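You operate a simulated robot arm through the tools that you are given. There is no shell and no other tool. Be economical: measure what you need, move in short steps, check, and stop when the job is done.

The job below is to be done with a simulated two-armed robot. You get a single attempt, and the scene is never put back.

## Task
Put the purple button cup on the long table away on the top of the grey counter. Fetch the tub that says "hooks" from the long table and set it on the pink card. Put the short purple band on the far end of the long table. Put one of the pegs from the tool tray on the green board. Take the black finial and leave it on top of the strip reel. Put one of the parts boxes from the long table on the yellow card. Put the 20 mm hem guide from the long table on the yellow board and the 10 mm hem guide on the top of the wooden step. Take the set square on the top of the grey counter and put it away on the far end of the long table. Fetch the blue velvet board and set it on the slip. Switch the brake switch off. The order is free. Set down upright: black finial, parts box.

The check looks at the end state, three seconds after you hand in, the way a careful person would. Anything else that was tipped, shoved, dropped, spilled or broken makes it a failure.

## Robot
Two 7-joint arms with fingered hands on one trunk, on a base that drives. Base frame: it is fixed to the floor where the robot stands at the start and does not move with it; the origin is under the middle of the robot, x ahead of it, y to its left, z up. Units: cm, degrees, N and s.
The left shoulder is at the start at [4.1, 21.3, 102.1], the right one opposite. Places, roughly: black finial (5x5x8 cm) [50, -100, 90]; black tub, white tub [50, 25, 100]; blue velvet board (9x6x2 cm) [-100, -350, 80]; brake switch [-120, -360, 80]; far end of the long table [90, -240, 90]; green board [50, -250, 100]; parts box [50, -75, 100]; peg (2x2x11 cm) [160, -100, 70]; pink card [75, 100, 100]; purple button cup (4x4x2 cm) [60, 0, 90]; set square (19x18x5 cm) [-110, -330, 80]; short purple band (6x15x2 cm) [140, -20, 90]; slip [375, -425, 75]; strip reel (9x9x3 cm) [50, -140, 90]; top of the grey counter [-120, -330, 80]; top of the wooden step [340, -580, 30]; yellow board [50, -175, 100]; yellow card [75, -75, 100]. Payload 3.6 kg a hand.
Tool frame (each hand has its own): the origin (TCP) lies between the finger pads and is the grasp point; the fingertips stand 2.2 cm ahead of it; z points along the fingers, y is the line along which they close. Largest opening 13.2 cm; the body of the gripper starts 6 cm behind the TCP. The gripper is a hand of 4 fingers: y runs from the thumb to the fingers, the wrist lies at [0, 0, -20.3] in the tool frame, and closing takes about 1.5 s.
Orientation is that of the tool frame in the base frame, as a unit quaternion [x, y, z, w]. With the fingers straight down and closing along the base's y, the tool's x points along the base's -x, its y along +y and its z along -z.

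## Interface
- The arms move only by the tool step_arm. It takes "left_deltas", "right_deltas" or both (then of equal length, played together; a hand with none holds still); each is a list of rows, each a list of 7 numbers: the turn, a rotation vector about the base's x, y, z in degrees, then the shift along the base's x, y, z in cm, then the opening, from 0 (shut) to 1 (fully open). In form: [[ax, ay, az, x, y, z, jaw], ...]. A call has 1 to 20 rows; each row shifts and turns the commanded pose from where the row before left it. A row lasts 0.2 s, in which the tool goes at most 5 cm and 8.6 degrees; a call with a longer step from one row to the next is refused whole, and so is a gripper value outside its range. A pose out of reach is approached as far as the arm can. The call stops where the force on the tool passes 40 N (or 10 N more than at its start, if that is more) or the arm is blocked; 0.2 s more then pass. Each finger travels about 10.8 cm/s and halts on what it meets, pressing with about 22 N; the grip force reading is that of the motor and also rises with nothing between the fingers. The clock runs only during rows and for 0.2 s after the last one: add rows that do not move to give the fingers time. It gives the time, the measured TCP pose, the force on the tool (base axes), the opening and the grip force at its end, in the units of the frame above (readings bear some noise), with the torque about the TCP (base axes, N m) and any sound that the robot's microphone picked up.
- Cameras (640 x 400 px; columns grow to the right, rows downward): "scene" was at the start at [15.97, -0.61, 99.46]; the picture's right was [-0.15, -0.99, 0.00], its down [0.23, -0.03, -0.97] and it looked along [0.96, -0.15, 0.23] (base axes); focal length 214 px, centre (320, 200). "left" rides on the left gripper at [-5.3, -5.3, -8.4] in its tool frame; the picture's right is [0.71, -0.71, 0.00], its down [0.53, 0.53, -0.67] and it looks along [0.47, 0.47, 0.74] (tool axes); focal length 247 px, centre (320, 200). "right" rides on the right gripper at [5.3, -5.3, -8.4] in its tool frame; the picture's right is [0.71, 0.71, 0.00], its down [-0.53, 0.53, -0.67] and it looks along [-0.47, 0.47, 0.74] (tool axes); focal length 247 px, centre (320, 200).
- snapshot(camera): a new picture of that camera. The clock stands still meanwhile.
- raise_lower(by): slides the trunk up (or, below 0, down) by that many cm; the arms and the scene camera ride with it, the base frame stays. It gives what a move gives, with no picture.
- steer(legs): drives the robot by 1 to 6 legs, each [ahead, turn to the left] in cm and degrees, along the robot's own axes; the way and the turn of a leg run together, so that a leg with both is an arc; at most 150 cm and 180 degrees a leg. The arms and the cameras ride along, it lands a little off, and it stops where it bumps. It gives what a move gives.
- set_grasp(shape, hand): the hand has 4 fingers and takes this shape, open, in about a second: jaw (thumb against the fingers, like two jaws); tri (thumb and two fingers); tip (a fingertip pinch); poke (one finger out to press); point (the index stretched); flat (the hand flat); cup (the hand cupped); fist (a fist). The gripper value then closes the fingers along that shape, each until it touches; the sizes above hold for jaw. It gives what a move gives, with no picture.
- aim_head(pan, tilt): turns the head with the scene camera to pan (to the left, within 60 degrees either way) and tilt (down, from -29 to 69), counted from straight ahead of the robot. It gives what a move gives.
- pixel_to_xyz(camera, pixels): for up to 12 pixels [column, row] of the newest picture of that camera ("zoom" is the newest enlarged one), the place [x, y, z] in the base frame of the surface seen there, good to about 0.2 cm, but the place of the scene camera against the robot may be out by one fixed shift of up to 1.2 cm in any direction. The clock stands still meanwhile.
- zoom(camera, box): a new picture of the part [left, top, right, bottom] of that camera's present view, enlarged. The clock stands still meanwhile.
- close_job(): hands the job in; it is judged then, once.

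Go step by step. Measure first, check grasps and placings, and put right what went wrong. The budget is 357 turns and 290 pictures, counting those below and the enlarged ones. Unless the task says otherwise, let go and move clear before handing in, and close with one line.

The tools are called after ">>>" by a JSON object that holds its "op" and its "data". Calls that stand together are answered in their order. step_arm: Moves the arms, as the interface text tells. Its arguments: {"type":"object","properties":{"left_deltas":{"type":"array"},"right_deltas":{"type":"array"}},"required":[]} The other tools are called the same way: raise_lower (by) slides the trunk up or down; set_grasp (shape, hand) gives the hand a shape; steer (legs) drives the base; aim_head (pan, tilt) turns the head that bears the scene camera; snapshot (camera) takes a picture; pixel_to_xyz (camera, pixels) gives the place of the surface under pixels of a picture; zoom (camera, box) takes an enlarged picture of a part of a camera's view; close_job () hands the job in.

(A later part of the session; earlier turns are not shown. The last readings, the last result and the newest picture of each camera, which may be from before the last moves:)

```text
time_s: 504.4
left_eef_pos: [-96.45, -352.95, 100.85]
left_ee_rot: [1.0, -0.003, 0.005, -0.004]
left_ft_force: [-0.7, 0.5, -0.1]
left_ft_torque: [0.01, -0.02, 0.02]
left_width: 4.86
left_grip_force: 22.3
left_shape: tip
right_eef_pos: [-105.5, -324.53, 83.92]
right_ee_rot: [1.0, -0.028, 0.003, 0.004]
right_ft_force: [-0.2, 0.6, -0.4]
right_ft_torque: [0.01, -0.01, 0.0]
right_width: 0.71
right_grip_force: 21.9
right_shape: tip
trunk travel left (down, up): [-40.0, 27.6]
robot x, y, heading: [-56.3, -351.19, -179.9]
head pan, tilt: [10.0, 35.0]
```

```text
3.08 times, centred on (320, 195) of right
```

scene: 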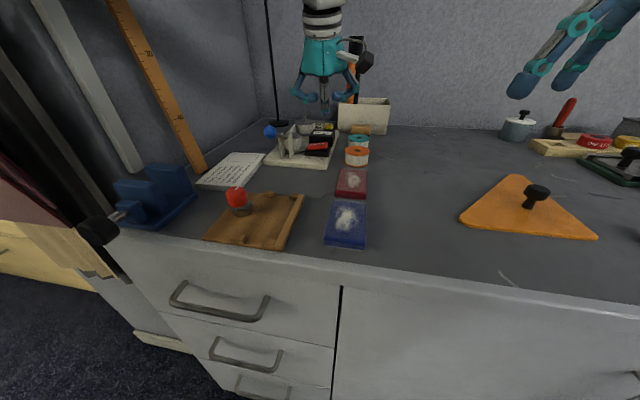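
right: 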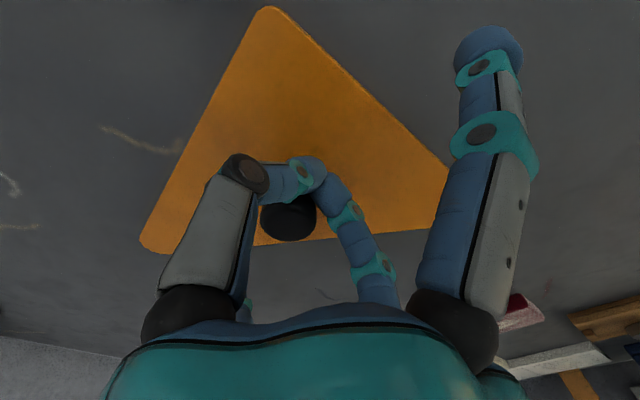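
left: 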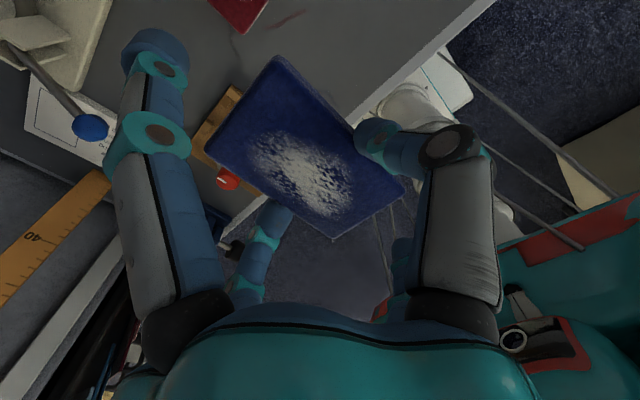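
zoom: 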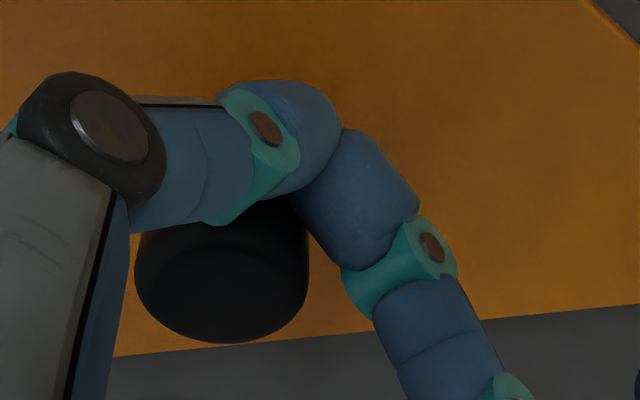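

The fingers slipped past in front of the knob and nudged the square 1.3 cm. I open, shift 1.5 cm further and look before closing.

>>> {"op": "step_arm", "data": {"right_deltas": [[0, 0, 0, 0, 0, 0, 0.2], [0, 0, 0, 0, 0, 0, 0.4], [0, 0, 0, 0, 0, 0, 0.4], [0, 0, 0, -1.7, 0.4, 0, 0.4], [0, 0, 0, 0, 0, -0.4, 0.3], [0, 0, 0, 0, 0, 0, 0.3]]}}

>>> {"op": "snapshot", "data": {"camera": "right"}}

```text
time_s: 505.9
left_eef_pos: [-96.62, -353.01, 100.87]
left_ee_rot: [1.0, -0.002, 0.004, -0.005]
left_ft_force: [-0.3, -0.7, -0.5]
left_ft_torque: [0.02, 0.01, 0.0]
left_width: 4.87
left_grip_force: 22.1
left_shape: tip
right_eef_pos: [-107.07, -324.1, 83.41]
right_ee_rot: [1.0, -0.028, 0.004, 0.004]
right_ft_force: [0.8, 0.6, -0.5]
right_ft_torque: [-0.03, 0.0, 0.0]
right_width: 3.99
right_grip_force: 0.1
right_shape: tip
trunk travel left (down, up): [-40.0, 27.6]
robot x, y, heading: [-56.76, -350.81, -180.0]
head pan, tilt: [10.0, 35.0]
```

```text
110 pictures are left
```

right: 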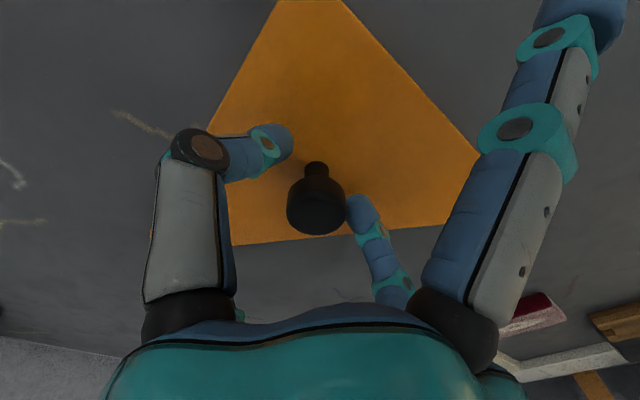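

Now the knob stem lies right between the tips. I close slowly.

>>> {"op": "step_arm", "data": {"right_deltas": [[0, 0, 0, -0.2, 0, 0, 0.25], [0, 0, 0, 0, 0, 0, 0.2], [0, 0, 0, 0, 0, 0, 0.15], [0, 0, 0, 0, 0, 0, 0.1], [0, 0, 0, 0, 0, 0, 0.05], [0, 0, 0, 0, 0, 0, 0], [0, 0, 0, 0, 0, 0, 0]]}}

>>> {"op": "snapshot", "data": {"camera": "right"}}

```text
time_s: 507.4
left_eef_pos: [-96.41, -352.94, 100.98]
left_ee_rot: [1.0, -0.003, 0.005, -0.005]
left_ft_force: [0.5, 0.5, 0.1]
left_ft_torque: [0.03, 0.01, -0.01]
left_width: 4.87
left_grip_force: 22.1
left_shape: tip
right_eef_pos: [-107.3, -324.15, 83.52]
right_ee_rot: [1.0, -0.028, 0.004, 0.003]
right_ft_force: [0.3, -0.5, 0.3]
right_ft_torque: [-0.12, -0.04, 0.04]
right_width: 1.0
right_grip_force: 22.2
right_shape: tip
trunk travel left (down, up): [-40.0, 27.6]
robot x, y, heading: [-56.4, -350.91, -179.8]
head pan, tilt: [10.0, 35.0]
```

```text
109 pictures are left
```

right: 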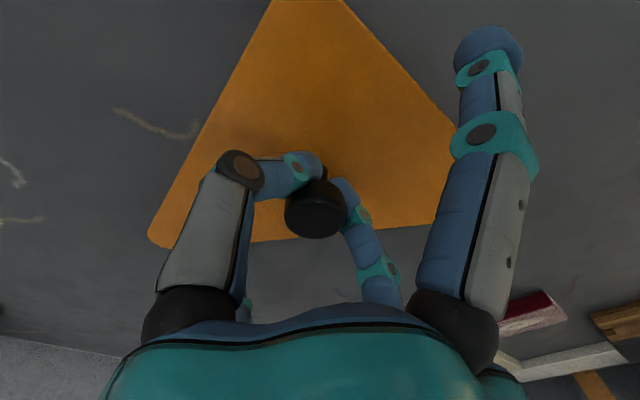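

>>> {"op": "step_arm", "data": {"right_deltas": [[0, 0, 0, 0, 0, 1.5, 0], [0, 0, 0, 0, 0, 3, 0], [0, 0, 0, 0, 0, 4, 0], [0, 0, 0, 0, 0, 4, 0], [0, 0, 0, 0, 0, 0, 0]]}}

>>> {"op": "snapshot", "data": {"camera": "right"}}

>>> {"op": "aim_head", "data": {"pan": -15, "tilt": 40}}

>>> {"op": "snapshot", "data": {"camera": "scene"}}

```text
time_s: 508.6
left_eef_pos: [-96.54, -352.88, 100.91]
left_ee_rot: [1.0, -0.002, 0.003, -0.006]
left_ft_force: [0.1, 0.7, -0.8]
left_ft_torque: [0.02, -0.01, -0.02]
left_width: 4.86
left_grip_force: 21.8
left_shape: tip
right_eef_pos: [-107.46, -324.09, 96.1]
right_ee_rot: [1.0, -0.027, 0.004, 0.004]
right_ft_force: [-0.6, -0.3, -1.9]
right_ft_torque: [-0.02, -0.01, -0.01]
right_width: 0.97
right_grip_force: 22.3
right_shape: tip
trunk travel left (down, up): [-40.0, 27.6]
robot x, y, heading: [-56.51, -351.08, -180.1]
head pan, tilt: [10.0, 35.0]
```

```text
108 pictures are left
```

right: 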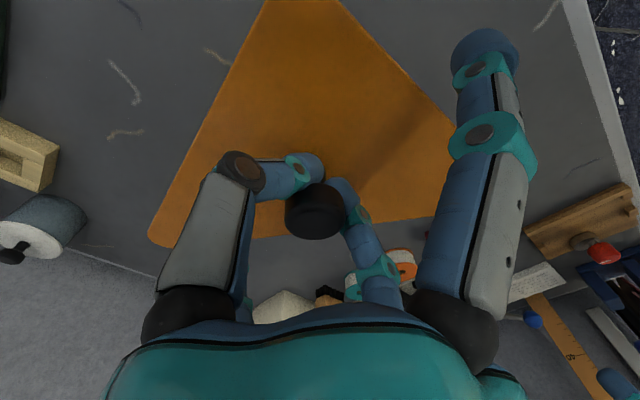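

```text
time_s: 509.5
left_eef_pos: [-96.61, -352.89, 101.01]
left_ee_rot: [1.0, -0.002, 0.004, -0.005]
left_ft_force: [-0.5, 0.3, -1.2]
left_ft_torque: [0.0, -0.05, -0.01]
left_width: 4.86
left_grip_force: 21.6
left_shape: tip
right_eef_pos: [-107.53, -324.07, 96.2]
right_ee_rot: [1.0, -0.028, 0.004, 0.003]
right_ft_force: [0.3, -0.5, -1.2]
right_ft_torque: [0.04, -0.02, 0.02]
right_width: 0.98
right_grip_force: 21.9
right_shape: tip
trunk travel left (down, up): [-40.0, 27.6]
robot x, y, heading: [-56.61, -351.16, -179.9]
head pan, tilt: [-15.0, 40.0]
```

```text
107 pictures are left
```

scene: 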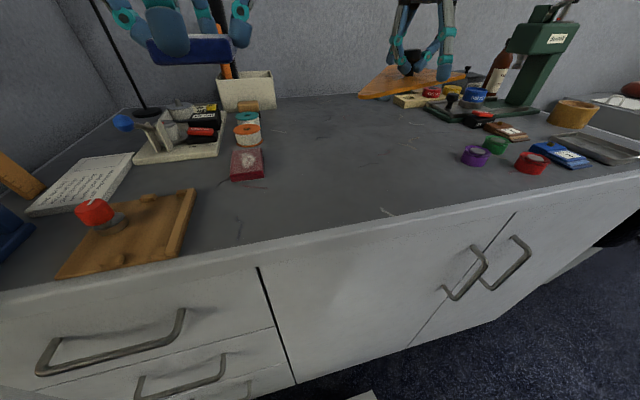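

Set square held level. I raise the trunk, back away and turn toward the table.

>>> {"op": "raise_lower", "data": {"by": 15}}

>>> {"op": "steer", "data": {"legs": [[-26, 0]]}}

>>> {"op": "step_arm", "data": {"right_deltas": [[0, 0, 0, 4, 1, 1, 0], [0, 0, 0, 4, 1, 1, 0], [0, 0, 0, 3, 1, 0, 0]]}}

>>> {"op": "steer", "data": {"legs": [[0, -45]]}}

>>> {"op": "steer", "data": {"legs": [[0, -45]]}}

>>> {"op": "aim_head", "data": {"pan": 0, "tilt": 25}}

>>> {"op": "snapshot", "data": {"camera": "scene"}}

```text
time_s: 511.3
left_eef_pos: [-96.48, -352.83, 115.89]
left_ee_rot: [1.0, -0.003, 0.004, -0.005]
left_ft_force: [-0.6, 0.4, -0.7]
left_ft_torque: [-0.01, 0.03, -0.02]
left_width: 4.9
left_grip_force: 21.6
left_shape: tip
right_eef_pos: [-107.36, -324.09, 110.88]
right_ee_rot: [1.0, -0.028, 0.004, 0.003]
right_ft_force: [0.6, 0.5, -0.8]
right_ft_torque: [-0.03, -0.04, -0.01]
right_width: 1.0
right_grip_force: 22.2
right_shape: tip
trunk travel left (down, up): [-55.0, 12.6]
robot x, y, heading: [-56.54, -351.05, -180.1]
head pan, tilt: [-15.0, 40.0]
```

```text
time_s: 513.1
left_eef_pos: [-70.21, -352.44, 115.93]
left_ee_rot: [1.0, -0.008, 0.003, -0.004]
left_ft_force: [1.1, -0.4, -0.8]
left_ft_torque: [0.03, 0.03, -0.02]
left_width: 4.88
left_grip_force: 21.5
left_shape: tip
right_eef_pos: [-80.89, -323.78, 111.06]
right_ee_rot: [0.999, -0.032, 0.003, 0.005]
right_ft_force: [0.8, 0.3, -1.4]
right_ft_torque: [0.0, -0.01, -0.02]
right_width: 0.97
right_grip_force: 22.3
right_shape: tip
trunk travel left (down, up): [-55.0, 12.6]
robot x, y, heading: [-30.78, -351.28, 179.3]
head pan, tilt: [-15.0, 40.0]
```

```text
time_s: 514.0
left_eef_pos: [-70.2, -352.53, 116.05]
left_ee_rot: [1.0, -0.008, 0.003, -0.005]
left_ft_force: [-0.3, -0.2, -0.6]
left_ft_torque: [-0.02, 0.02, 0.04]
left_width: 4.88
left_grip_force: 22.3
left_shape: tip
right_eef_pos: [-69.71, -320.49, 113.22]
right_ee_rot: [0.999, -0.032, 0.004, 0.004]
right_ft_force: [0.2, 0.4, -0.6]
right_ft_torque: [0.01, 0.03, 0.01]
right_width: 0.97
right_grip_force: 22.0
right_shape: tip
trunk travel left (down, up): [-55.0, 12.6]
robot x, y, heading: [-30.66, -350.83, 179.3]
head pan, tilt: [-15.0, 40.0]
```

```text
time_s: 516.4
left_eef_pos: [-59.77, -324.05, 115.95]
left_ee_rot: [0.923, -0.385, 0.006, -0.004]
left_ft_force: [0.1, -0.1, 0.2]
left_ft_torque: [0.01, -0.02, 0.02]
left_width: 4.87
left_grip_force: 22.4
left_shape: tip
right_eef_pos: [-37.01, -301.65, 113.25]
right_ee_rot: [0.912, -0.409, 0.002, 0.006]
right_ft_force: [1.1, -0.3, -0.5]
right_ft_torque: [0.03, -0.01, -0.01]
right_width: 0.85
right_grip_force: 22.5
right_shape: tip
trunk travel left (down, up): [-55.0, 12.6]
robot x, y, heading: [-33.08, -353.57, 134.9]
head pan, tilt: [-15.0, 40.0]
```

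```text
time_s: 518.9
left_eef_pos: [-33.56, -316.34, 116.02]
left_ee_rot: [-0.704, 0.711, -0.007, 0.001]
left_ft_force: [0.2, -1.1, -0.9]
left_ft_torque: [-0.02, 0.03, 0.0]
left_width: 4.87
left_grip_force: 21.7
left_shape: tip
right_eef_pos: [-1.59, -316.56, 113.28]
right_ee_rot: [-0.686, 0.728, 0.0, -0.005]
right_ft_force: [0.7, 0.7, 0.0]
right_ft_torque: [0.0, -0.01, 0.0]
right_width: 0.86
right_grip_force: 22.1
right_shape: tip
trunk travel left (down, up): [-55.0, 12.6]
robot x, y, heading: [-35.43, -355.83, 89.8]
head pan, tilt: [-15.0, 40.0]
```

```text
time_s: 519.6
left_eef_pos: [-33.51, -316.38, 116.06]
left_ee_rot: [-0.704, 0.711, -0.006, 0.001]
left_ft_force: [0.2, 1.0, -0.5]
left_ft_torque: [0.01, -0.02, -0.01]
left_width: 4.87
left_grip_force: 22.4
left_shape: tip
right_eef_pos: [-1.53, -316.6, 113.36]
right_ee_rot: [-0.686, 0.728, 0.002, -0.005]
right_ft_force: [0.5, -0.1, -0.9]
right_ft_torque: [0.02, -0.02, 0.01]
right_width: 0.84
right_grip_force: 22.1
right_shape: tip
trunk travel left (down, up): [-55.0, 12.6]
robot x, y, heading: [-35.4, -355.98, 89.9]
head pan, tilt: [0.0, 25.0]
```

```text
106 pictures are left
```

scene: 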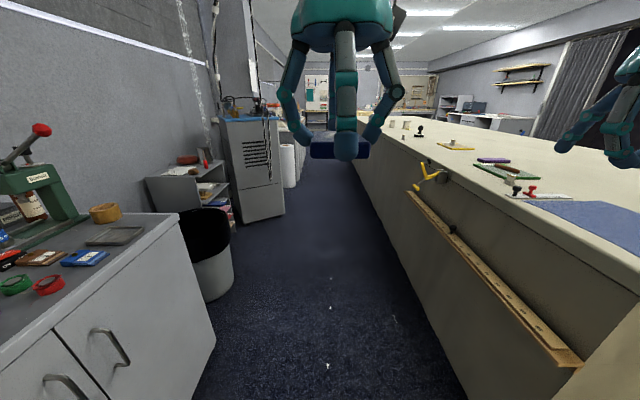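

I'll work sideways here: drive up along the table edge to y≈-228, heading 90.

>>> {"op": "steer", "data": {"legs": [[0, -10]]}}

>>> {"op": "steer", "data": {"legs": [[129, 0]]}}

>>> {"op": "steer", "data": {"legs": [[0, 10]]}}

>>> {"op": "snapshot", "data": {"camera": "right"}}

>>> {"op": "aim_head", "data": {"pan": -60, "tilt": 35}}

>>> {"op": "snapshot", "data": {"camera": "scene"}}

```text
time_s: 520.7
left_eef_pos: [-26.56, -317.39, 116.12]
left_ee_rot: [-0.64, 0.768, -0.006, 0.0]
left_ft_force: [-0.5, 0.2, -0.4]
left_ft_torque: [-0.03, 0.0, 0.0]
left_width: 4.88
left_grip_force: 22.2
left_shape: tip
right_eef_pos: [4.85, -323.13, 113.34]
right_ee_rot: [-0.62, 0.785, 0.001, -0.005]
right_ft_force: [-1.5, -0.5, 0.0]
right_ft_torque: [0.0, -0.02, 0.03]
right_width: 0.88
right_grip_force: 22.0
right_shape: tip
trunk travel left (down, up): [-55.0, 12.6]
robot x, y, heading: [-36.41, -355.94, 79.9]
head pan, tilt: [0.0, 25.0]
```

```text
time_s: 527.2
left_eef_pos: [-6.08, -190.36, 116.05]
left_ee_rot: [-0.647, 0.762, -0.006, 0.0]
left_ft_force: [-0.3, -0.7, -1.3]
left_ft_torque: [-0.02, 0.01, 0.01]
left_width: 4.86
left_grip_force: 22.1
left_shape: tip
right_eef_pos: [25.47, -195.48, 113.37]
right_ee_rot: [-0.628, 0.778, 0.001, -0.005]
right_ft_force: [-0.6, 0.2, 0.6]
right_ft_torque: [0.02, 0.0, -0.01]
right_width: 0.83
right_grip_force: 22.1
right_shape: tip
trunk travel left (down, up): [-55.0, 12.6]
robot x, y, heading: [-14.89, -229.17, 80.8]
head pan, tilt: [0.0, 25.0]
```

```text
time_s: 528.3
left_eef_pos: [-12.59, -189.44, 116.23]
left_ee_rot: [0.708, -0.706, 0.006, -0.002]
left_ft_force: [-0.4, 0.0, -0.9]
left_ft_torque: [0.01, -0.05, -0.02]
left_width: 4.85
left_grip_force: 21.8
left_shape: tip
right_eef_pos: [19.44, -189.28, 113.38]
right_ee_rot: [-0.69, 0.724, 0.0, -0.005]
right_ft_force: [0.1, -0.4, 0.1]
right_ft_torque: [-0.01, 0.04, -0.04]
right_width: 0.85
right_grip_force: 22.2
right_shape: tip
trunk travel left (down, up): [-55.0, 12.6]
robot x, y, heading: [-14.09, -229.36, 90.3]
head pan, tilt: [0.0, 25.0]
```

```text
105 pictures are left
```

right: 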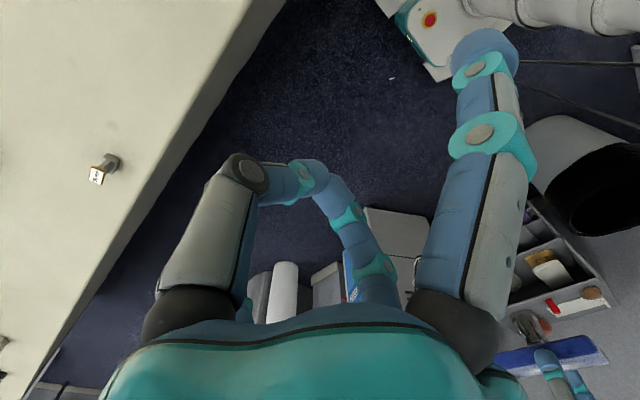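

```text
time_s: 529.6
left_eef_pos: [-12.5, -189.51, 116.17]
left_ee_rot: [0.707, -0.707, 0.005, -0.001]
left_ft_force: [-0.4, -0.4, -0.2]
left_ft_torque: [0.02, 0.01, 0.0]
left_width: 4.89
left_grip_force: 22.2
left_shape: tip
right_eef_pos: [19.5, -189.37, 113.53]
right_ee_rot: [-0.69, 0.724, 0.0, -0.005]
right_ft_force: [-0.8, 0.0, 0.2]
right_ft_torque: [0.02, 0.01, -0.03]
right_width: 0.84
right_grip_force: 22.0
right_shape: tip
trunk travel left (down, up): [-55.0, 12.6]
robot x, y, heading: [-13.87, -229.0, 90.7]
head pan, tilt: [-60.0, 35.0]
```

```text
104 pictures are left
```

scene: 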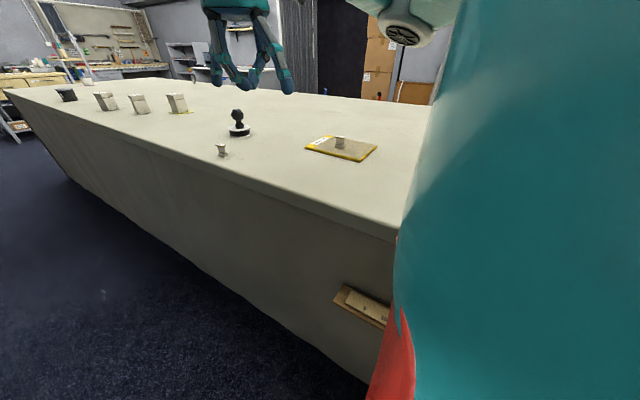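

The right hand is empty: the set square slipped off during the turn near the counter (width fell 1.0→0.85 there). It must be on the floor; I turn around to look for it.

>>> {"op": "steer", "data": {"legs": [[20, 25]]}}

>>> {"op": "steer", "data": {"legs": [[18, 0]]}}

>>> {"op": "steer", "data": {"legs": [[0, 45]]}}

>>> {"op": "steer", "data": {"legs": [[0, 45]]}}

>>> {"op": "aim_head", "data": {"pan": 40, "tilt": 40}}

>>> {"op": "snapshot", "data": {"camera": "scene"}}

```text
time_s: 531.2
left_eef_pos: [-34.27, -173.41, 116.11]
left_ee_rot: [0.846, -0.534, 0.007, -0.001]
left_ft_force: [-0.2, -0.4, -0.8]
left_ft_torque: [-0.02, -0.02, -0.02]
left_width: 4.88
left_grip_force: 22.5
left_shape: tip
right_eef_pos: [-5.55, -159.54, 113.45]
right_ee_rot: [0.832, -0.555, 0.002, 0.005]
right_ft_force: [0.1, 0.1, 0.3]
right_ft_torque: [-0.03, -0.03, 0.01]
right_width: 0.84
right_grip_force: 21.5
right_shape: tip
trunk travel left (down, up): [-55.0, 12.6]
robot x, y, heading: [-16.96, -209.73, 115.4]
head pan, tilt: [-60.0, 35.0]
```

```text
time_s: 532.7
left_eef_pos: [-42.13, -157.78, 116.12]
left_ee_rot: [0.847, -0.531, 0.006, -0.002]
left_ft_force: [-0.3, -0.1, -0.5]
left_ft_torque: [-0.06, -0.03, 0.02]
left_width: 4.83
left_grip_force: 22.1
left_shape: tip
right_eef_pos: [-13.34, -143.81, 113.35]
right_ee_rot: [0.834, -0.551, 0.0, 0.006]
right_ft_force: [-1.0, -0.2, 0.0]
right_ft_torque: [-0.02, 0.01, -0.02]
right_width: 0.81
right_grip_force: 22.0
right_shape: tip
trunk travel left (down, up): [-55.0, 12.6]
robot x, y, heading: [-24.96, -193.99, 116.2]
head pan, tilt: [-60.0, 35.0]
```

```text
time_s: 535.2
left_eef_pos: [-62.82, -180.38, 116.29]
left_ee_rot: [0.986, -0.166, 0.005, -0.005]
left_ft_force: [0.3, 0.7, -1.8]
left_ft_torque: [-0.02, 0.0, -0.01]
left_width: 4.87
left_grip_force: 22.2
left_shape: tip
right_eef_pos: [-52.22, -150.22, 113.68]
right_ee_rot: [0.982, -0.191, 0.003, 0.006]
right_ft_force: [-0.4, -0.2, 0.4]
right_ft_torque: [0.04, 0.03, -0.01]
right_width: 0.87
right_grip_force: 22.0
right_shape: tip
trunk travel left (down, up): [-55.0, 12.6]
robot x, y, heading: [-24.31, -190.15, 160.9]
head pan, tilt: [-60.0, 35.0]
```

```text
time_s: 537.6
left_eef_pos: [-58.64, -209.82, 116.38]
left_ee_rot: [0.978, 0.211, 0.002, -0.006]
left_ft_force: [-0.2, -0.3, -1.0]
left_ft_torque: [0.0, 0.0, 0.0]
left_width: 4.85
left_grip_force: 22.3
left_shape: tip
right_eef_pos: [-71.8, -180.81, 113.56]
right_ee_rot: [0.982, 0.187, 0.003, 0.004]
right_ft_force: [0.3, 0.3, 0.3]
right_ft_torque: [0.04, 0.02, 0.0]
right_width: 0.84
right_grip_force: 22.3
right_shape: tip
trunk travel left (down, up): [-55.0, 12.6]
robot x, y, heading: [-25.02, -187.01, -155.6]
head pan, tilt: [-60.0, 35.0]
```

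```text
time_s: 539.4
left_eef_pos: [-58.53, -209.78, 116.44]
left_ee_rot: [0.977, 0.212, 0.002, -0.006]
left_ft_force: [-0.5, -0.3, -0.8]
left_ft_torque: [-0.02, 0.01, 0.04]
left_width: 4.82
left_grip_force: 21.7
left_shape: tip
right_eef_pos: [-71.8, -180.76, 113.69]
right_ee_rot: [0.982, 0.187, 0.005, 0.004]
right_ft_force: [0.2, 0.1, -0.6]
right_ft_torque: [-0.03, 0.02, -0.01]
right_width: 0.85
right_grip_force: 21.8
right_shape: tip
trunk travel left (down, up): [-55.0, 12.6]
robot x, y, heading: [-25.09, -187.08, -155.5]
head pan, tilt: [40.0, 40.0]
```

```text
103 pictures are left
```

scene: 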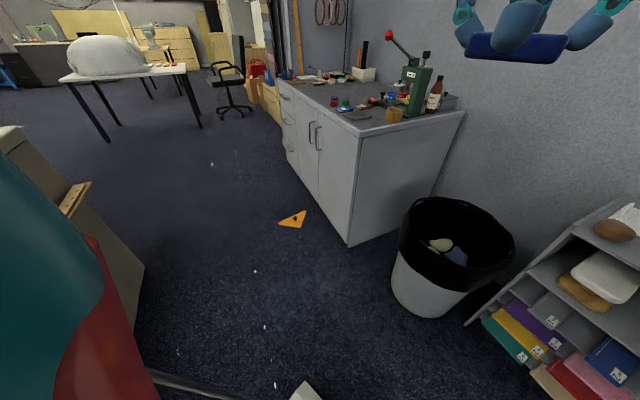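

The set square lies flat on the floor at (294,220), looking intact. I measure it.

>>> {"op": "pixel_to_xyz", "data": {"camera": "scene", "pixels": [[294, 219], [279, 222], [306, 212], [300, 227], [348, 245]]}}

>>> {"op": "zoom", "data": {"camera": "scene", "box": [260, 190, 340, 240]}}

```text
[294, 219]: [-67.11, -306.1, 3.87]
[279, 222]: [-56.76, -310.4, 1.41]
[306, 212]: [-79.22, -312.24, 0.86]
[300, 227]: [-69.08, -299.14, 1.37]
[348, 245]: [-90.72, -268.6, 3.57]
```

```text
8.00 times, centred on (300, 215) of scene
```

zoom: 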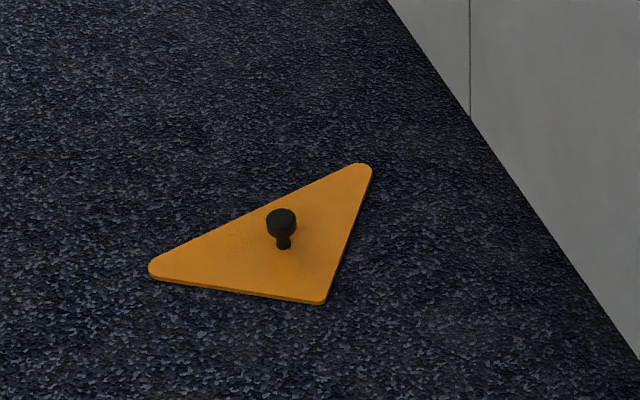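

It lies at (-67,-306) on the floor. To reach the floor I need it close beside me: I'll stand at about (-58,-355) facing the counter, with the square at my right. I drive around it.

>>> {"op": "steer", "data": {"legs": [[0, 36]]}}

>>> {"op": "steer", "data": {"legs": [[0, 34]]}}

>>> {"op": "steer", "data": {"legs": [[120, 0]]}}

```text
time_s: 541.5
left_eef_pos: [-38.81, -225.33, 116.4]
left_ee_rot: [0.864, 0.503, 0.001, -0.007]
left_ft_force: [-1.1, -0.5, -0.2]
left_ft_torque: [0.02, 0.0, -0.01]
left_width: 4.87
left_grip_force: 22.1
left_shape: tip
right_eef_pos: [-66.69, -209.56, 113.65]
right_ee_rot: [0.876, 0.483, 0.005, 0.002]
right_ft_force: [0.1, -0.2, 0.8]
right_ft_torque: [0.0, -0.04, 0.02]
right_width: 0.85
right_grip_force: 22.0
right_shape: tip
trunk travel left (down, up): [-55.0, 12.6]
robot x, y, heading: [-28.15, -185.83, -119.7]
head pan, tilt: [40.0, 40.0]
```

```text
time_s: 543.6
left_eef_pos: [-13.54, -224.05, 116.32]
left_ee_rot: [0.667, 0.745, -0.001, -0.006]
left_ft_force: [0.3, -0.3, -0.3]
left_ft_torque: [-0.01, 0.01, 0.0]
left_width: 4.84
left_grip_force: 21.7
left_shape: tip
right_eef_pos: [-45.45, -227.71, 113.74]
right_ee_rot: [0.686, 0.728, 0.005, 0.001]
right_ft_force: [0.0, 0.2, -0.6]
right_ft_torque: [-0.01, -0.02, -0.01]
right_width: 0.87
right_grip_force: 22.3
right_shape: tip
trunk travel left (down, up): [-55.0, 12.6]
robot x, y, heading: [-30.66, -185.79, -84.3]
head pan, tilt: [40.0, 40.0]
```

```text
time_s: 549.9
left_eef_pos: [-0.54, -348.66, 116.48]
left_ee_rot: [0.665, 0.747, -0.001, -0.007]
left_ft_force: [-0.5, 0.2, -1.3]
left_ft_torque: [0.03, 0.03, -0.01]
left_width: 4.84
left_grip_force: 21.9
left_shape: tip
right_eef_pos: [-32.33, -352.34, 113.6]
right_ee_rot: [0.683, 0.73, 0.006, 0.0]
right_ft_force: [0.0, 0.5, 0.0]
right_ft_torque: [0.02, -0.01, -0.08]
right_width: 0.84
right_grip_force: 21.5
right_shape: tip
trunk travel left (down, up): [-55.0, 12.6]
robot x, y, heading: [-18.21, -310.46, -83.7]
head pan, tilt: [40.0, 40.0]
```

>>> {"op": "steer", "data": {"legs": [[46, 0]]}}

>>> {"op": "steer", "data": {"legs": [[0, -45]]}}

>>> {"op": "steer", "data": {"legs": [[0, -51]]}}

>>> {"op": "aim_head", "data": {"pan": -30, "tilt": 50}}

>>> {"op": "snapshot", "data": {"camera": "scene"}}

```text
time_s: 552.6
left_eef_pos: [4.2, -393.6, 116.52]
left_ee_rot: [0.665, 0.747, 0.0, -0.007]
left_ft_force: [0.4, -0.1, -0.6]
left_ft_torque: [0.01, 0.0, -0.02]
left_width: 4.84
left_grip_force: 22.2
left_shape: tip
right_eef_pos: [-27.51, -397.24, 113.91]
right_ee_rot: [0.683, 0.73, 0.005, -0.001]
right_ft_force: [-0.8, 0.2, -0.9]
right_ft_torque: [0.04, 0.01, -0.02]
right_width: 0.86
right_grip_force: 21.6
right_shape: tip
trunk travel left (down, up): [-55.0, 12.6]
robot x, y, heading: [-13.34, -355.28, -84.1]
head pan, tilt: [40.0, 40.0]
```

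```text
time_s: 555.1
left_eef_pos: [-27.79, -394.65, 116.62]
left_ee_rot: [0.9, 0.436, 0.001, -0.007]
left_ft_force: [0.2, -1.3, -0.7]
left_ft_torque: [0.04, -0.04, -0.01]
left_width: 4.85
left_grip_force: 22.3
left_shape: tip
right_eef_pos: [-52.89, -374.76, 113.9]
right_ee_rot: [0.911, 0.413, 0.005, 0.003]
right_ft_force: [0.8, 1.3, 0.1]
right_ft_torque: [0.01, 0.0, 0.02]
right_width: 0.83
right_grip_force: 22.0
right_shape: tip
trunk travel left (down, up): [-55.0, 12.6]
robot x, y, heading: [-10.17, -357.52, -128.7]
head pan, tilt: [40.0, 40.0]
```

```text
time_s: 558.0
left_eef_pos: [-50.24, -366.54, 116.69]
left_ee_rot: [1.0, 0.003, 0.003, -0.003]
left_ft_force: [0.4, 0.2, -1.0]
left_ft_torque: [-0.04, 0.01, -0.01]
left_width: 4.85
left_grip_force: 22.1
left_shape: tip
right_eef_pos: [-50.18, -334.53, 113.95]
right_ee_rot: [1.0, -0.024, 0.002, 0.006]
right_ft_force: [-0.5, 0.9, -0.3]
right_ft_torque: [-0.02, -0.04, -0.02]
right_width: 0.84
right_grip_force: 21.8
right_shape: tip
trunk travel left (down, up): [-55.0, 12.6]
robot x, y, heading: [-10.23, -361.64, -179.7]
head pan, tilt: [40.0, 40.0]
stopped in leg 1: the robot was blocked; the commanded pose is now the measured one
```

```text
time_s: 559.5
left_eef_pos: [-50.28, -367.04, 116.71]
left_ee_rot: [1.0, 0.003, 0.004, -0.005]
left_ft_force: [0.3, 0.5, -0.6]
left_ft_torque: [0.03, 0.01, -0.02]
left_width: 4.81
left_grip_force: 22.0
left_shape: tip
right_eef_pos: [-50.27, -334.76, 114.04]
right_ee_rot: [1.0, -0.024, 0.002, 0.004]
right_ft_force: [-0.3, 0.2, 0.5]
right_ft_torque: [0.02, 0.0, -0.02]
right_width: 0.84
right_grip_force: 21.9
right_shape: tip
trunk travel left (down, up): [-55.0, 12.6]
robot x, y, heading: [-10.41, -361.93, -179.6]
head pan, tilt: [-30.0, 50.0]
```

```text
101 pictures are left
```

scene: 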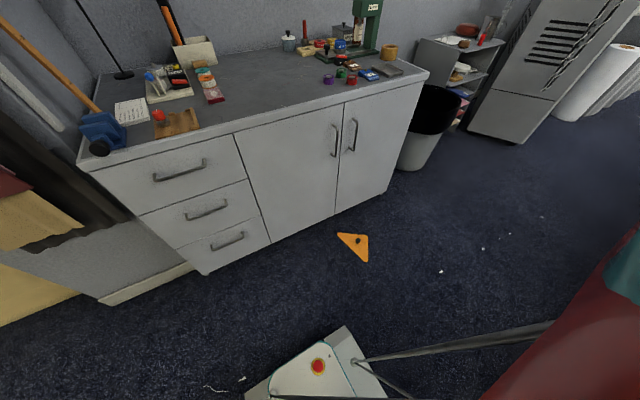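

>>> {"op": "pixel_to_xyz", "data": {"camera": "scene", "pixels": [[355, 240], [338, 234], [368, 235], [368, 262], [354, 248], [265, 245]]}}

>>> {"op": "steer", "data": {"legs": [[0, -40]]}}

>>> {"op": "steer", "data": {"legs": [[17, 0]]}}

>>> {"op": "steer", "data": {"legs": [[0, 40]]}}

```text
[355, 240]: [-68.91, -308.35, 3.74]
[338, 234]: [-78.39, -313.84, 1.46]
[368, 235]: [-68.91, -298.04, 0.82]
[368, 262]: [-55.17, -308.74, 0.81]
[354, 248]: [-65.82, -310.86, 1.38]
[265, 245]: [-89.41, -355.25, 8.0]
```

```text
time_s: 561.7
left_eef_pos: [-44.21, -339.82, 116.71]
left_ee_rot: [0.939, -0.343, 0.005, -0.003]
left_ft_force: [-0.5, -0.2, -1.1]
left_ft_torque: [0.01, -0.02, 0.02]
left_width: 4.82
left_grip_force: 21.8
left_shape: tip
right_eef_pos: [-23.4, -315.5, 114.08]
right_ee_rot: [0.93, -0.367, 0.0, 0.005]
right_ft_force: [-0.2, -0.1, 0.4]
right_ft_torque: [-0.01, 0.01, 0.03]
right_width: 0.83
right_grip_force: 21.6
right_shape: tip
trunk travel left (down, up): [-55.0, 12.6]
robot x, y, heading: [-12.32, -364.21, 139.9]
head pan, tilt: [-30.0, 50.0]
```

```text
time_s: 563.2
left_eef_pos: [-56.97, -328.83, 116.67]
left_ee_rot: [0.939, -0.344, 0.005, -0.003]
left_ft_force: [0.4, -0.1, -0.6]
left_ft_torque: [0.01, -0.04, -0.01]
left_width: 4.83
left_grip_force: 21.9
left_shape: tip
right_eef_pos: [-36.27, -304.5, 113.98]
right_ee_rot: [0.93, -0.367, 0.001, 0.005]
right_ft_force: [0.5, 1.3, 0.2]
right_ft_torque: [-0.03, -0.01, -0.01]
right_width: 0.83
right_grip_force: 22.3
right_shape: tip
trunk travel left (down, up): [-55.0, 12.6]
robot x, y, heading: [-25.52, -353.59, 139.6]
head pan, tilt: [-30.0, 50.0]
```

```text
time_s: 565.5
left_eef_pos: [-65.46, -355.34, 116.74]
left_ee_rot: [1.0, 0.002, 0.004, -0.004]
left_ft_force: [-0.2, -0.7, -0.2]
left_ft_torque: [0.01, -0.01, -0.01]
left_width: 4.83
left_grip_force: 22.2
left_shape: tip
right_eef_pos: [-65.48, -323.37, 114.18]
right_ee_rot: [1.0, -0.023, 0.003, 0.004]
right_ft_force: [-0.1, 0.2, -0.3]
right_ft_torque: [0.0, 0.02, -0.01]
right_width: 0.84
right_grip_force: 21.8
right_shape: tip
trunk travel left (down, up): [-55.0, 12.6]
robot x, y, heading: [-25.6, -349.92, 179.7]
head pan, tilt: [-30.0, 50.0]
```

I drive 26 cm forward beside the square after pulling both hands back from the counter, then lower the trunk.

>>> {"op": "step_arm", "data": {"left_deltas": [[0, 0, 0, 3, 0, 1, 0], [0, 0, 0, 3, 0, 1, 0], [0, 0, 0, 3, 0, 1, 0], [0, 0, 0, 3, 0, 1, 0], [0, 0, 0, 2, 0, 1, 0], [0, 0, 0, 0, 0, 0, 0], [0, 0, 0, 0, 0, 0, 0]], "right_deltas": [[0, 0, 0, 3.5, 2.2, 0, 0.2], [0, 0, 0, 3.5, 2.2, 0, 0.5], [0, 0, 0, 3.5, 2.2, 0, 1], [0, 0, 0, 3.5, 2.2, 0, 1], [0, 0, 0, 3.5, 2.2, 0, 1], [0, 0, 0, 3.5, 2.2, 0, 1], [0, 0, 0, 3.5, 2.2, 0, 1]]}}

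>>> {"op": "set_grasp", "data": {"hand": "right", "shape": "jaw"}}

>>> {"op": "steer", "data": {"legs": [[26, 0]]}}

>>> {"op": "aim_head", "data": {"pan": -60, "tilt": 55}}

>>> {"op": "snapshot", "data": {"camera": "scene"}}

>>> {"op": "snapshot", "data": {"camera": "right"}}

```text
time_s: 567.1
left_eef_pos: [-51.15, -355.11, 121.91]
left_ee_rot: [1.0, 0.003, 0.003, -0.005]
left_ft_force: [0.0, -0.6, -0.3]
left_ft_torque: [-0.01, 0.01, 0.03]
left_width: 4.83
left_grip_force: 22.5
left_shape: tip
right_eef_pos: [-47.4, -311.31, 117.01]
right_ee_rot: [0.999, -0.007, -0.049, 0.007]
right_ft_force: [0.8, 1.6, -3.6]
right_ft_torque: [-0.16, 0.06, 0.0]
right_width: 13.17
right_grip_force: 0.1
right_shape: tip
right hand out of reach, approached as far as the arm can: row 6, 7
trunk travel left (down, up): [-55.0, 12.6]
robot x, y, heading: [-25.63, -350.16, 179.7]
head pan, tilt: [-30.0, 50.0]
```

```text
time_s: 568.0
left_eef_pos: [-51.25, -355.14, 121.86]
left_ee_rot: [1.0, 0.002, 0.003, -0.004]
left_ft_force: [0.4, -1.1, -0.2]
left_ft_torque: [-0.01, 0.01, 0.0]
left_width: 4.84
left_grip_force: 21.9
left_shape: tip
right_eef_pos: [-47.51, -311.16, 116.92]
right_ee_rot: [0.999, -0.007, -0.05, 0.008]
right_ft_force: [-0.2, -0.5, -0.2]
right_ft_torque: [0.0, -0.02, 0.0]
right_width: 13.17
right_grip_force: 0.2
right_shape: jaw
trunk travel left (down, up): [-55.0, 12.6]
robot x, y, heading: [-25.44, -349.84, 179.8]
head pan, tilt: [-30.0, 50.0]
```

```text
time_s: 569.8
left_eef_pos: [-77.26, -355.04, 121.84]
left_ee_rot: [1.0, 0.001, 0.005, -0.004]
left_ft_force: [-0.8, -0.1, -0.3]
left_ft_torque: [0.05, -0.01, 0.0]
left_width: 4.84
left_grip_force: 21.7
left_shape: tip
right_eef_pos: [-71.69, -310.37, 114.96]
right_ee_rot: [1.0, -0.025, 0.003, 0.006]
right_ft_force: [-1.1, 0.2, -0.2]
right_ft_torque: [0.01, -0.01, -0.02]
right_width: 13.19
right_grip_force: 0.1
right_shape: jaw
trunk travel left (down, up): [-55.0, 12.6]
robot x, y, heading: [-51.91, -350.17, 179.6]
head pan, tilt: [-30.0, 50.0]
```

```text
time_s: 570.8
left_eef_pos: [-77.12, -354.88, 121.86]
left_ee_rot: [1.0, 0.001, 0.004, -0.005]
left_ft_force: [-1.3, 0.6, -0.5]
left_ft_torque: [-0.01, -0.03, 0.0]
left_width: 4.85
left_grip_force: 21.9
left_shape: tip
right_eef_pos: [-71.68, -310.47, 115.03]
right_ee_rot: [1.0, -0.025, 0.001, 0.006]
right_ft_force: [-0.3, -0.9, 0.9]
right_ft_torque: [0.0, 0.01, 0.0]
right_width: 13.17
right_grip_force: 0.1
right_shape: jaw
trunk travel left (down, up): [-55.0, 12.6]
robot x, y, heading: [-51.71, -350.12, 179.7]
head pan, tilt: [-60.0, 55.0]
```

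```text
100 pictures are left
```

scene: 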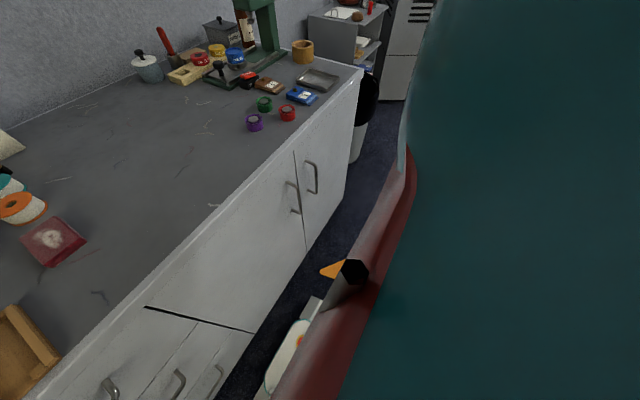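

```text
99 pictures are left
```

right: 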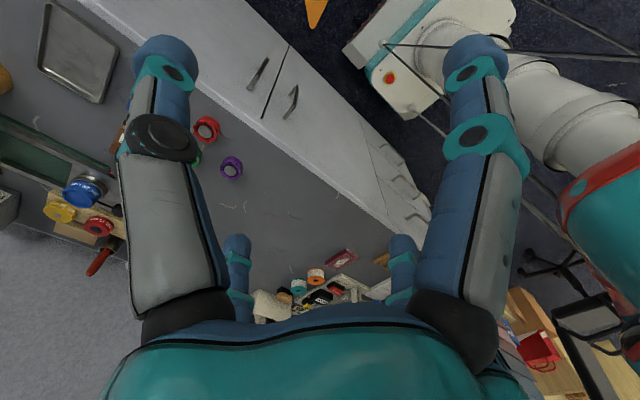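

I pull the left hand back a bit more and lower the trunk fully.

>>> {"op": "step_arm", "data": {"left_deltas": [[0, 0, 0, 3, 0, 2, 0], [0, 0, 0, 3, 0, 2, 0], [0, 0, 0, 0, 0, 0, 0]]}}

>>> {"op": "raise_lower", "data": {"by": -30}}

>>> {"op": "raise_lower", "data": {"by": -25}}

>>> {"op": "snapshot", "data": {"camera": "right"}}

```text
time_s: 571.6
left_eef_pos: [-71.12, -354.79, 125.91]
left_ee_rot: [1.0, 0.001, 0.004, -0.005]
left_ft_force: [-0.1, 0.7, -1.2]
left_ft_torque: [-0.02, 0.02, -0.01]
left_width: 4.89
left_grip_force: 21.1
left_shape: tip
right_eef_pos: [-71.69, -310.46, 115.13]
right_ee_rot: [1.0, -0.025, 0.002, 0.005]
right_ft_force: [-0.3, -0.3, -0.5]
right_ft_torque: [-0.02, 0.02, -0.01]
right_width: 13.19
right_grip_force: 0.1
right_shape: jaw
trunk travel left (down, up): [-55.0, 12.6]
robot x, y, heading: [-51.46, -350.26, 179.8]
head pan, tilt: [-60.0, 55.0]
```

```text
time_s: 574.4
left_eef_pos: [-71.85, -354.97, 95.93]
left_ee_rot: [1.0, 0.005, -0.004, -0.002]
left_ft_force: [-24.7, 1.3, -15.4]
left_ft_torque: [-0.03, 0.81, 0.06]
left_width: 4.84
left_grip_force: 22.0
left_shape: tip
right_eef_pos: [-72.41, -310.4, 82.86]
right_ee_rot: [0.998, -0.025, 0.066, 0.006]
right_ft_force: [-0.4, 0.0, -0.1]
right_ft_torque: [0.0, -0.01, 0.01]
right_width: 13.17
right_grip_force: 0.0
right_shape: jaw
trunk travel left (down, up): [-25.2, 42.4]
robot x, y, heading: [-51.26, -350.28, 179.6]
head pan, tilt: [-60.0, 55.0]
stopped: the force on the tool passed its limit (the readings are from after the stop); the commanded pose is now the measured one
```

```text
time_s: 575.0
left_eef_pos: [-72.02, -355.03, 94.46]
left_ee_rot: [1.0, 0.007, -0.007, -0.002]
left_ft_force: [-24.9, 0.4, -15.6]
left_ft_torque: [-0.02, 0.8, 0.07]
left_width: 4.85
left_grip_force: 22.0
left_shape: tip
right_eef_pos: [-72.61, -310.46, 81.33]
right_ee_rot: [0.997, -0.026, 0.071, 0.006]
right_ft_force: [0.3, -0.4, -0.2]
right_ft_torque: [0.02, -0.03, -0.02]
right_width: 13.19
right_grip_force: 0.2
right_shape: jaw
trunk travel left (down, up): [-23.8, 43.8]
robot x, y, heading: [-51.57, -349.99, 179.6]
head pan, tilt: [-60.0, 55.0]
stopped: the force on the tool passed its limit (the readings are from after the stop); the commanded pose is now the measured one
```

```text
98 pictures are left
```

right: 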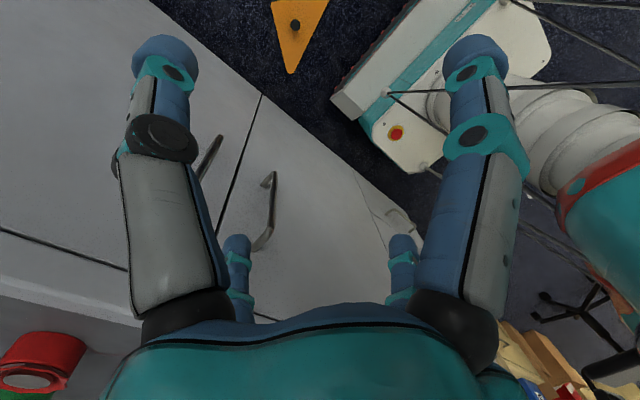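

The left hand reports contact (−25 N in x), probably against my own body. I move it away from the torso.

>>> {"op": "step_arm", "data": {"left_deltas": [[0, 0, 0, -2, 0, 0.5, 0], [0, 0, 0, -2, 0, 0.5, 0], [0, 0, 0, 0, 0, 0, 0]]}}

>>> {"op": "aim_head", "data": {"pan": 10, "tilt": 65}}

>>> {"op": "snapshot", "data": {"camera": "scene"}}

```text
time_s: 575.8
left_eef_pos: [-75.75, -355.11, 95.86]
left_ee_rot: [1.0, 0.004, -0.002, -0.003]
left_ft_force: [-1.9, 1.0, -1.2]
left_ft_torque: [-0.02, 0.05, 0.04]
left_width: 4.83
left_grip_force: 22.3
left_shape: tip
right_eef_pos: [-72.58, -310.47, 81.25]
right_ee_rot: [0.997, -0.026, 0.071, 0.004]
right_ft_force: [0.5, 0.1, -0.1]
right_ft_torque: [-0.02, -0.02, -0.01]
right_width: 13.18
right_grip_force: 0.1
right_shape: jaw
trunk travel left (down, up): [-23.8, 43.8]
robot x, y, heading: [-51.42, -350.46, 179.6]
head pan, tilt: [-60.0, 55.0]
```

```text
time_s: 577.2
left_eef_pos: [-75.83, -355.12, 95.88]
left_ee_rot: [1.0, 0.004, -0.003, -0.003]
left_ft_force: [-1.3, 1.1, 0.1]
left_ft_torque: [0.0, 0.0, 0.04]
left_width: 4.82
left_grip_force: 22.1
left_shape: tip
right_eef_pos: [-72.61, -310.62, 81.25]
right_ee_rot: [0.997, -0.026, 0.071, 0.005]
right_ft_force: [-0.1, 0.6, -0.3]
right_ft_torque: [0.01, 0.0, -0.01]
right_width: 13.21
right_grip_force: 0.0
right_shape: jaw
trunk travel left (down, up): [-23.8, 43.8]
robot x, y, heading: [-51.05, -350.04, 179.7]
head pan, tilt: [10.0, 65.0]
```

```text
97 pictures are left
```

scene: 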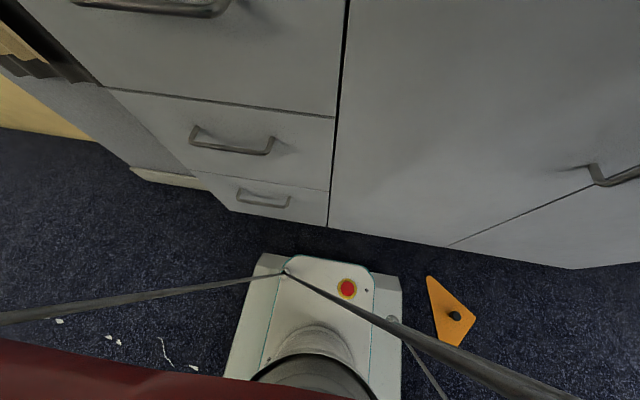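

Free now. I lower the rest of the way.

>>> {"op": "raise_lower", "data": {"by": -23}}

>>> {"op": "snapshot", "data": {"camera": "scene"}}

>>> {"op": "snapshot", "data": {"camera": "right"}}

```text
time_s: 578.6
left_eef_pos: [-76.65, -355.07, 81.75]
left_ee_rot: [1.0, 0.011, -0.003, -0.001]
left_ft_force: [-22.7, 2.5, -20.5]
left_ft_torque: [-0.06, 0.81, 0.15]
left_width: 4.84
left_grip_force: 21.9
left_shape: tip
right_eef_pos: [-73.35, -310.34, 65.19]
right_ee_rot: [0.988, -0.028, 0.153, 0.005]
right_ft_force: [1.2, 0.2, 0.8]
right_ft_torque: [0.03, 0.04, 0.02]
right_width: 13.2
right_grip_force: 0.1
right_shape: jaw
trunk travel left (down, up): [-10.3, 57.3]
robot x, y, heading: [-51.86, -350.0, 179.7]
head pan, tilt: [10.0, 65.0]
stopped: the force on the tool passed its limit (the readings are from after the stop); the commanded pose is now the measured one
```

```text
96 pictures are left
```

scene: 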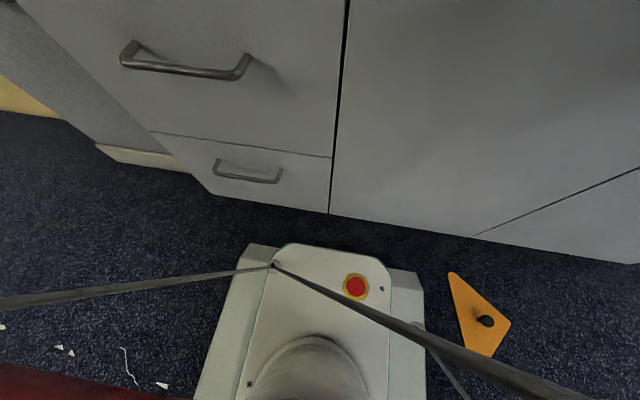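

```text
95 pictures are left
```

right: 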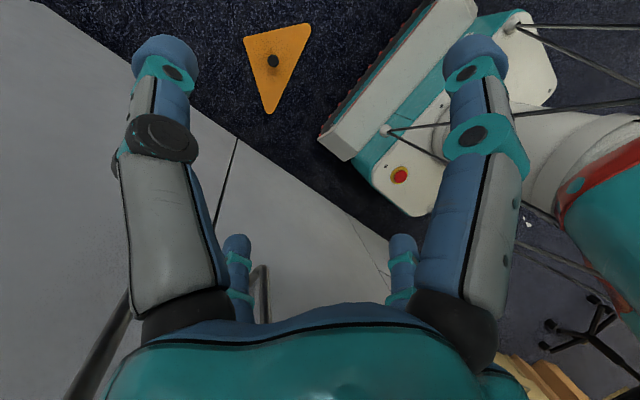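

I raise the left hand higher and further forward (over the counter), then lower the rest.

>>> {"op": "step_arm", "data": {"left_deltas": [[0, 0, 0, -2, 0, 3, 0], [0, 0, 0, -1, 0, 4.5, 0], [0, 0, 0, -1, 0, 4.5, 0], [0, 0, 0, -1, 0, 4.5, 0], [0, 0, 0, -2, 0, 4, 0], [0, 0, 0, -3, 0, 3, 0], [0, 0, 0, 0, 0, 0, 0]]}}

>>> {"op": "raise_lower", "data": {"by": -9.5}}

>>> {"op": "snapshot", "data": {"camera": "right"}}

```text
time_s: 580.2
left_eef_pos: [-86.46, -354.9, 105.76]
left_ee_rot: [1.0, 0.009, 0.0, -0.002]
left_ft_force: [0.6, -0.2, -0.8]
left_ft_torque: [0.0, 0.0, -0.02]
left_width: 4.85
left_grip_force: 21.3
left_shape: tip
right_eef_pos: [-73.42, -310.38, 65.17]
right_ee_rot: [0.988, -0.026, 0.152, 0.004]
right_ft_force: [0.6, 0.0, 0.4]
right_ft_torque: [0.01, 0.03, 0.01]
right_width: 13.19
right_grip_force: 0.0
right_shape: jaw
trunk travel left (down, up): [-10.3, 57.3]
robot x, y, heading: [-51.7, -350.37, 179.7]
head pan, tilt: [10.0, 65.0]
```

```text
time_s: 581.5
left_eef_pos: [-88.35, -354.95, 94.68]
left_ee_rot: [1.0, 0.009, 0.023, -0.002]
left_ft_force: [-0.5, 0.1, -1.6]
left_ft_torque: [-0.01, 0.02, -0.04]
left_width: 4.82
left_grip_force: 22.3
left_shape: tip
right_eef_pos: [-73.46, -310.26, 53.58]
right_ee_rot: [0.973, -0.026, 0.229, 0.002]
right_ft_force: [-0.2, 0.4, -0.6]
right_ft_torque: [0.02, 0.0, 0.01]
right_width: 13.19
right_grip_force: 0.0
right_shape: jaw
trunk travel left (down, up): [-0.8, 66.8]
robot x, y, heading: [-51.56, -350.11, 179.6]
head pan, tilt: [10.0, 65.0]
```

```text
94 pictures are left
```

right: 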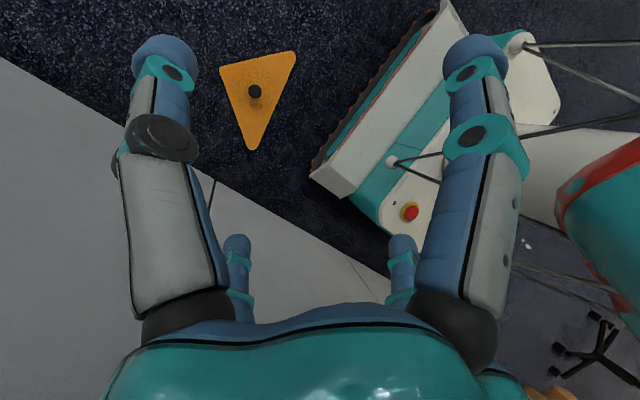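

>>> {"op": "pixel_to_xyz", "data": {"camera": "right", "pixels": [[254, 91], [222, 68], [294, 52], [252, 148], [240, 75], [330, 170]]}}

>>> {"op": "step_arm", "data": {"right_deltas": [[0, 6.6, 0, 0, 0, 0, 1], [0, 6.6, 0, 0, 0, 0, 1], [0, 6.6, 0, 0, 0, 0, 1], [0, 6.6, 0, 0, 0, 0, 1], [0, 0, 0, 0, 0, -4, 1], [0, 0, 0, 0, 0, -4, 1], [0, 0, 0, 0, 0, -4, 1], [0, 0, 0, 0, 0, 0, 1]]}}

>>> {"op": "snapshot", "data": {"camera": "right"}}

```text
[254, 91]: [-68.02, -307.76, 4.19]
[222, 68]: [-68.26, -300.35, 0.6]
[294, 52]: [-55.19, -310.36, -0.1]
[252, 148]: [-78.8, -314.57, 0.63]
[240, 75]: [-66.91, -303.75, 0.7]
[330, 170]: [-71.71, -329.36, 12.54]
```

```text
time_s: 583.3
left_eef_pos: [-88.44, -355.07, 94.74]
left_ee_rot: [1.0, 0.009, 0.024, -0.002]
left_ft_force: [-0.1, 0.6, 0.1]
left_ft_torque: [-0.02, -0.03, 0.05]
left_width: 4.86
left_grip_force: 22.1
left_shape: tip
right_eef_pos: [-74.04, -309.77, 41.99]
right_ee_rot: [0.979, -0.025, 0.202, 0.003]
right_ft_force: [0.0, -0.1, 1.0]
right_ft_torque: [-0.01, -0.03, -0.02]
right_width: 13.19
right_grip_force: 0.1
right_shape: jaw
right hand out of reach, approached as far as the arm can: row 1, 2, 3, 4
trunk travel left (down, up): [-0.8, 66.8]
robot x, y, heading: [-51.95, -350.18, 179.4]
head pan, tilt: [10.0, 65.0]
```

```text
93 pictures are left
```

right: 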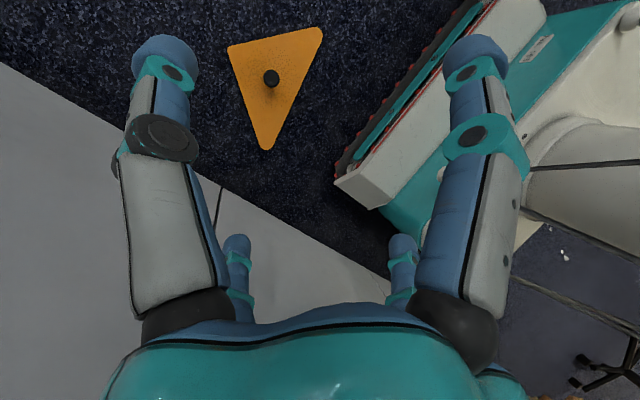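

>>> {"op": "step_arm", "data": {"right_deltas": [[0, 0, 0, 0.5, 0.3, -4.5, 1], [0, 0, 0, 0.5, 0.3, -4.5, 1], [0, 0, 0, 0.5, 0.3, -4.5, 1], [0, 0, 0, 0.5, 0.3, -4.5, 1], [0, 5, 0, 0.5, 0.3, -2, 1], [0, 5, 0, 0, 0, 0, 1], [0, 5, 0, 0, 0, 0, 1], [0, 5, 0, 0, 0, 0, 1], [0, 0, 0, 0, 0, 0, 1]]}}

>>> {"op": "snapshot", "data": {"camera": "right"}}

```text
time_s: 585.3
left_eef_pos: [-86.82, -354.54, 95.2]
left_ee_rot: [1.0, 0.009, 0.015, 0.002]
left_ft_force: [0.5, -0.2, -0.3]
left_ft_torque: [-0.01, -0.01, -0.01]
left_width: 4.83
left_grip_force: 22.4
left_shape: tip
right_eef_pos: [-70.78, -306.12, 29.16]
right_ee_rot: [0.999, -0.032, 0.037, 0.008]
right_ft_force: [-0.7, 0.6, -0.2]
right_ft_torque: [-0.02, 0.03, -0.02]
right_width: 13.21
right_grip_force: 0.1
right_shape: jaw
right hand out of reach, approached as far as the arm can: row 3, 4, 5, 8
trunk travel left (down, up): [-0.8, 66.8]
robot x, y, heading: [-51.41, -350.4, 179.2]
head pan, tilt: [10.0, 65.0]
```

```text
92 pictures are left
```

right: 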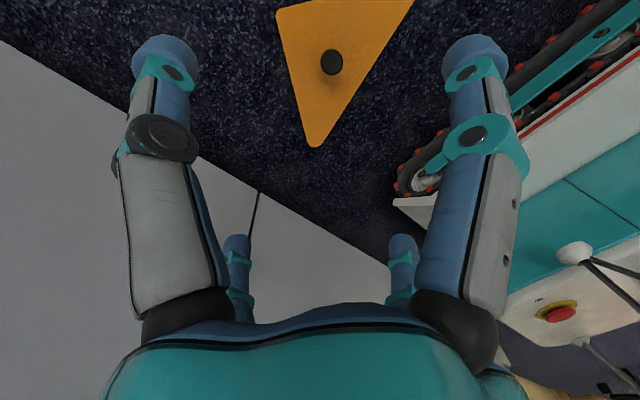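

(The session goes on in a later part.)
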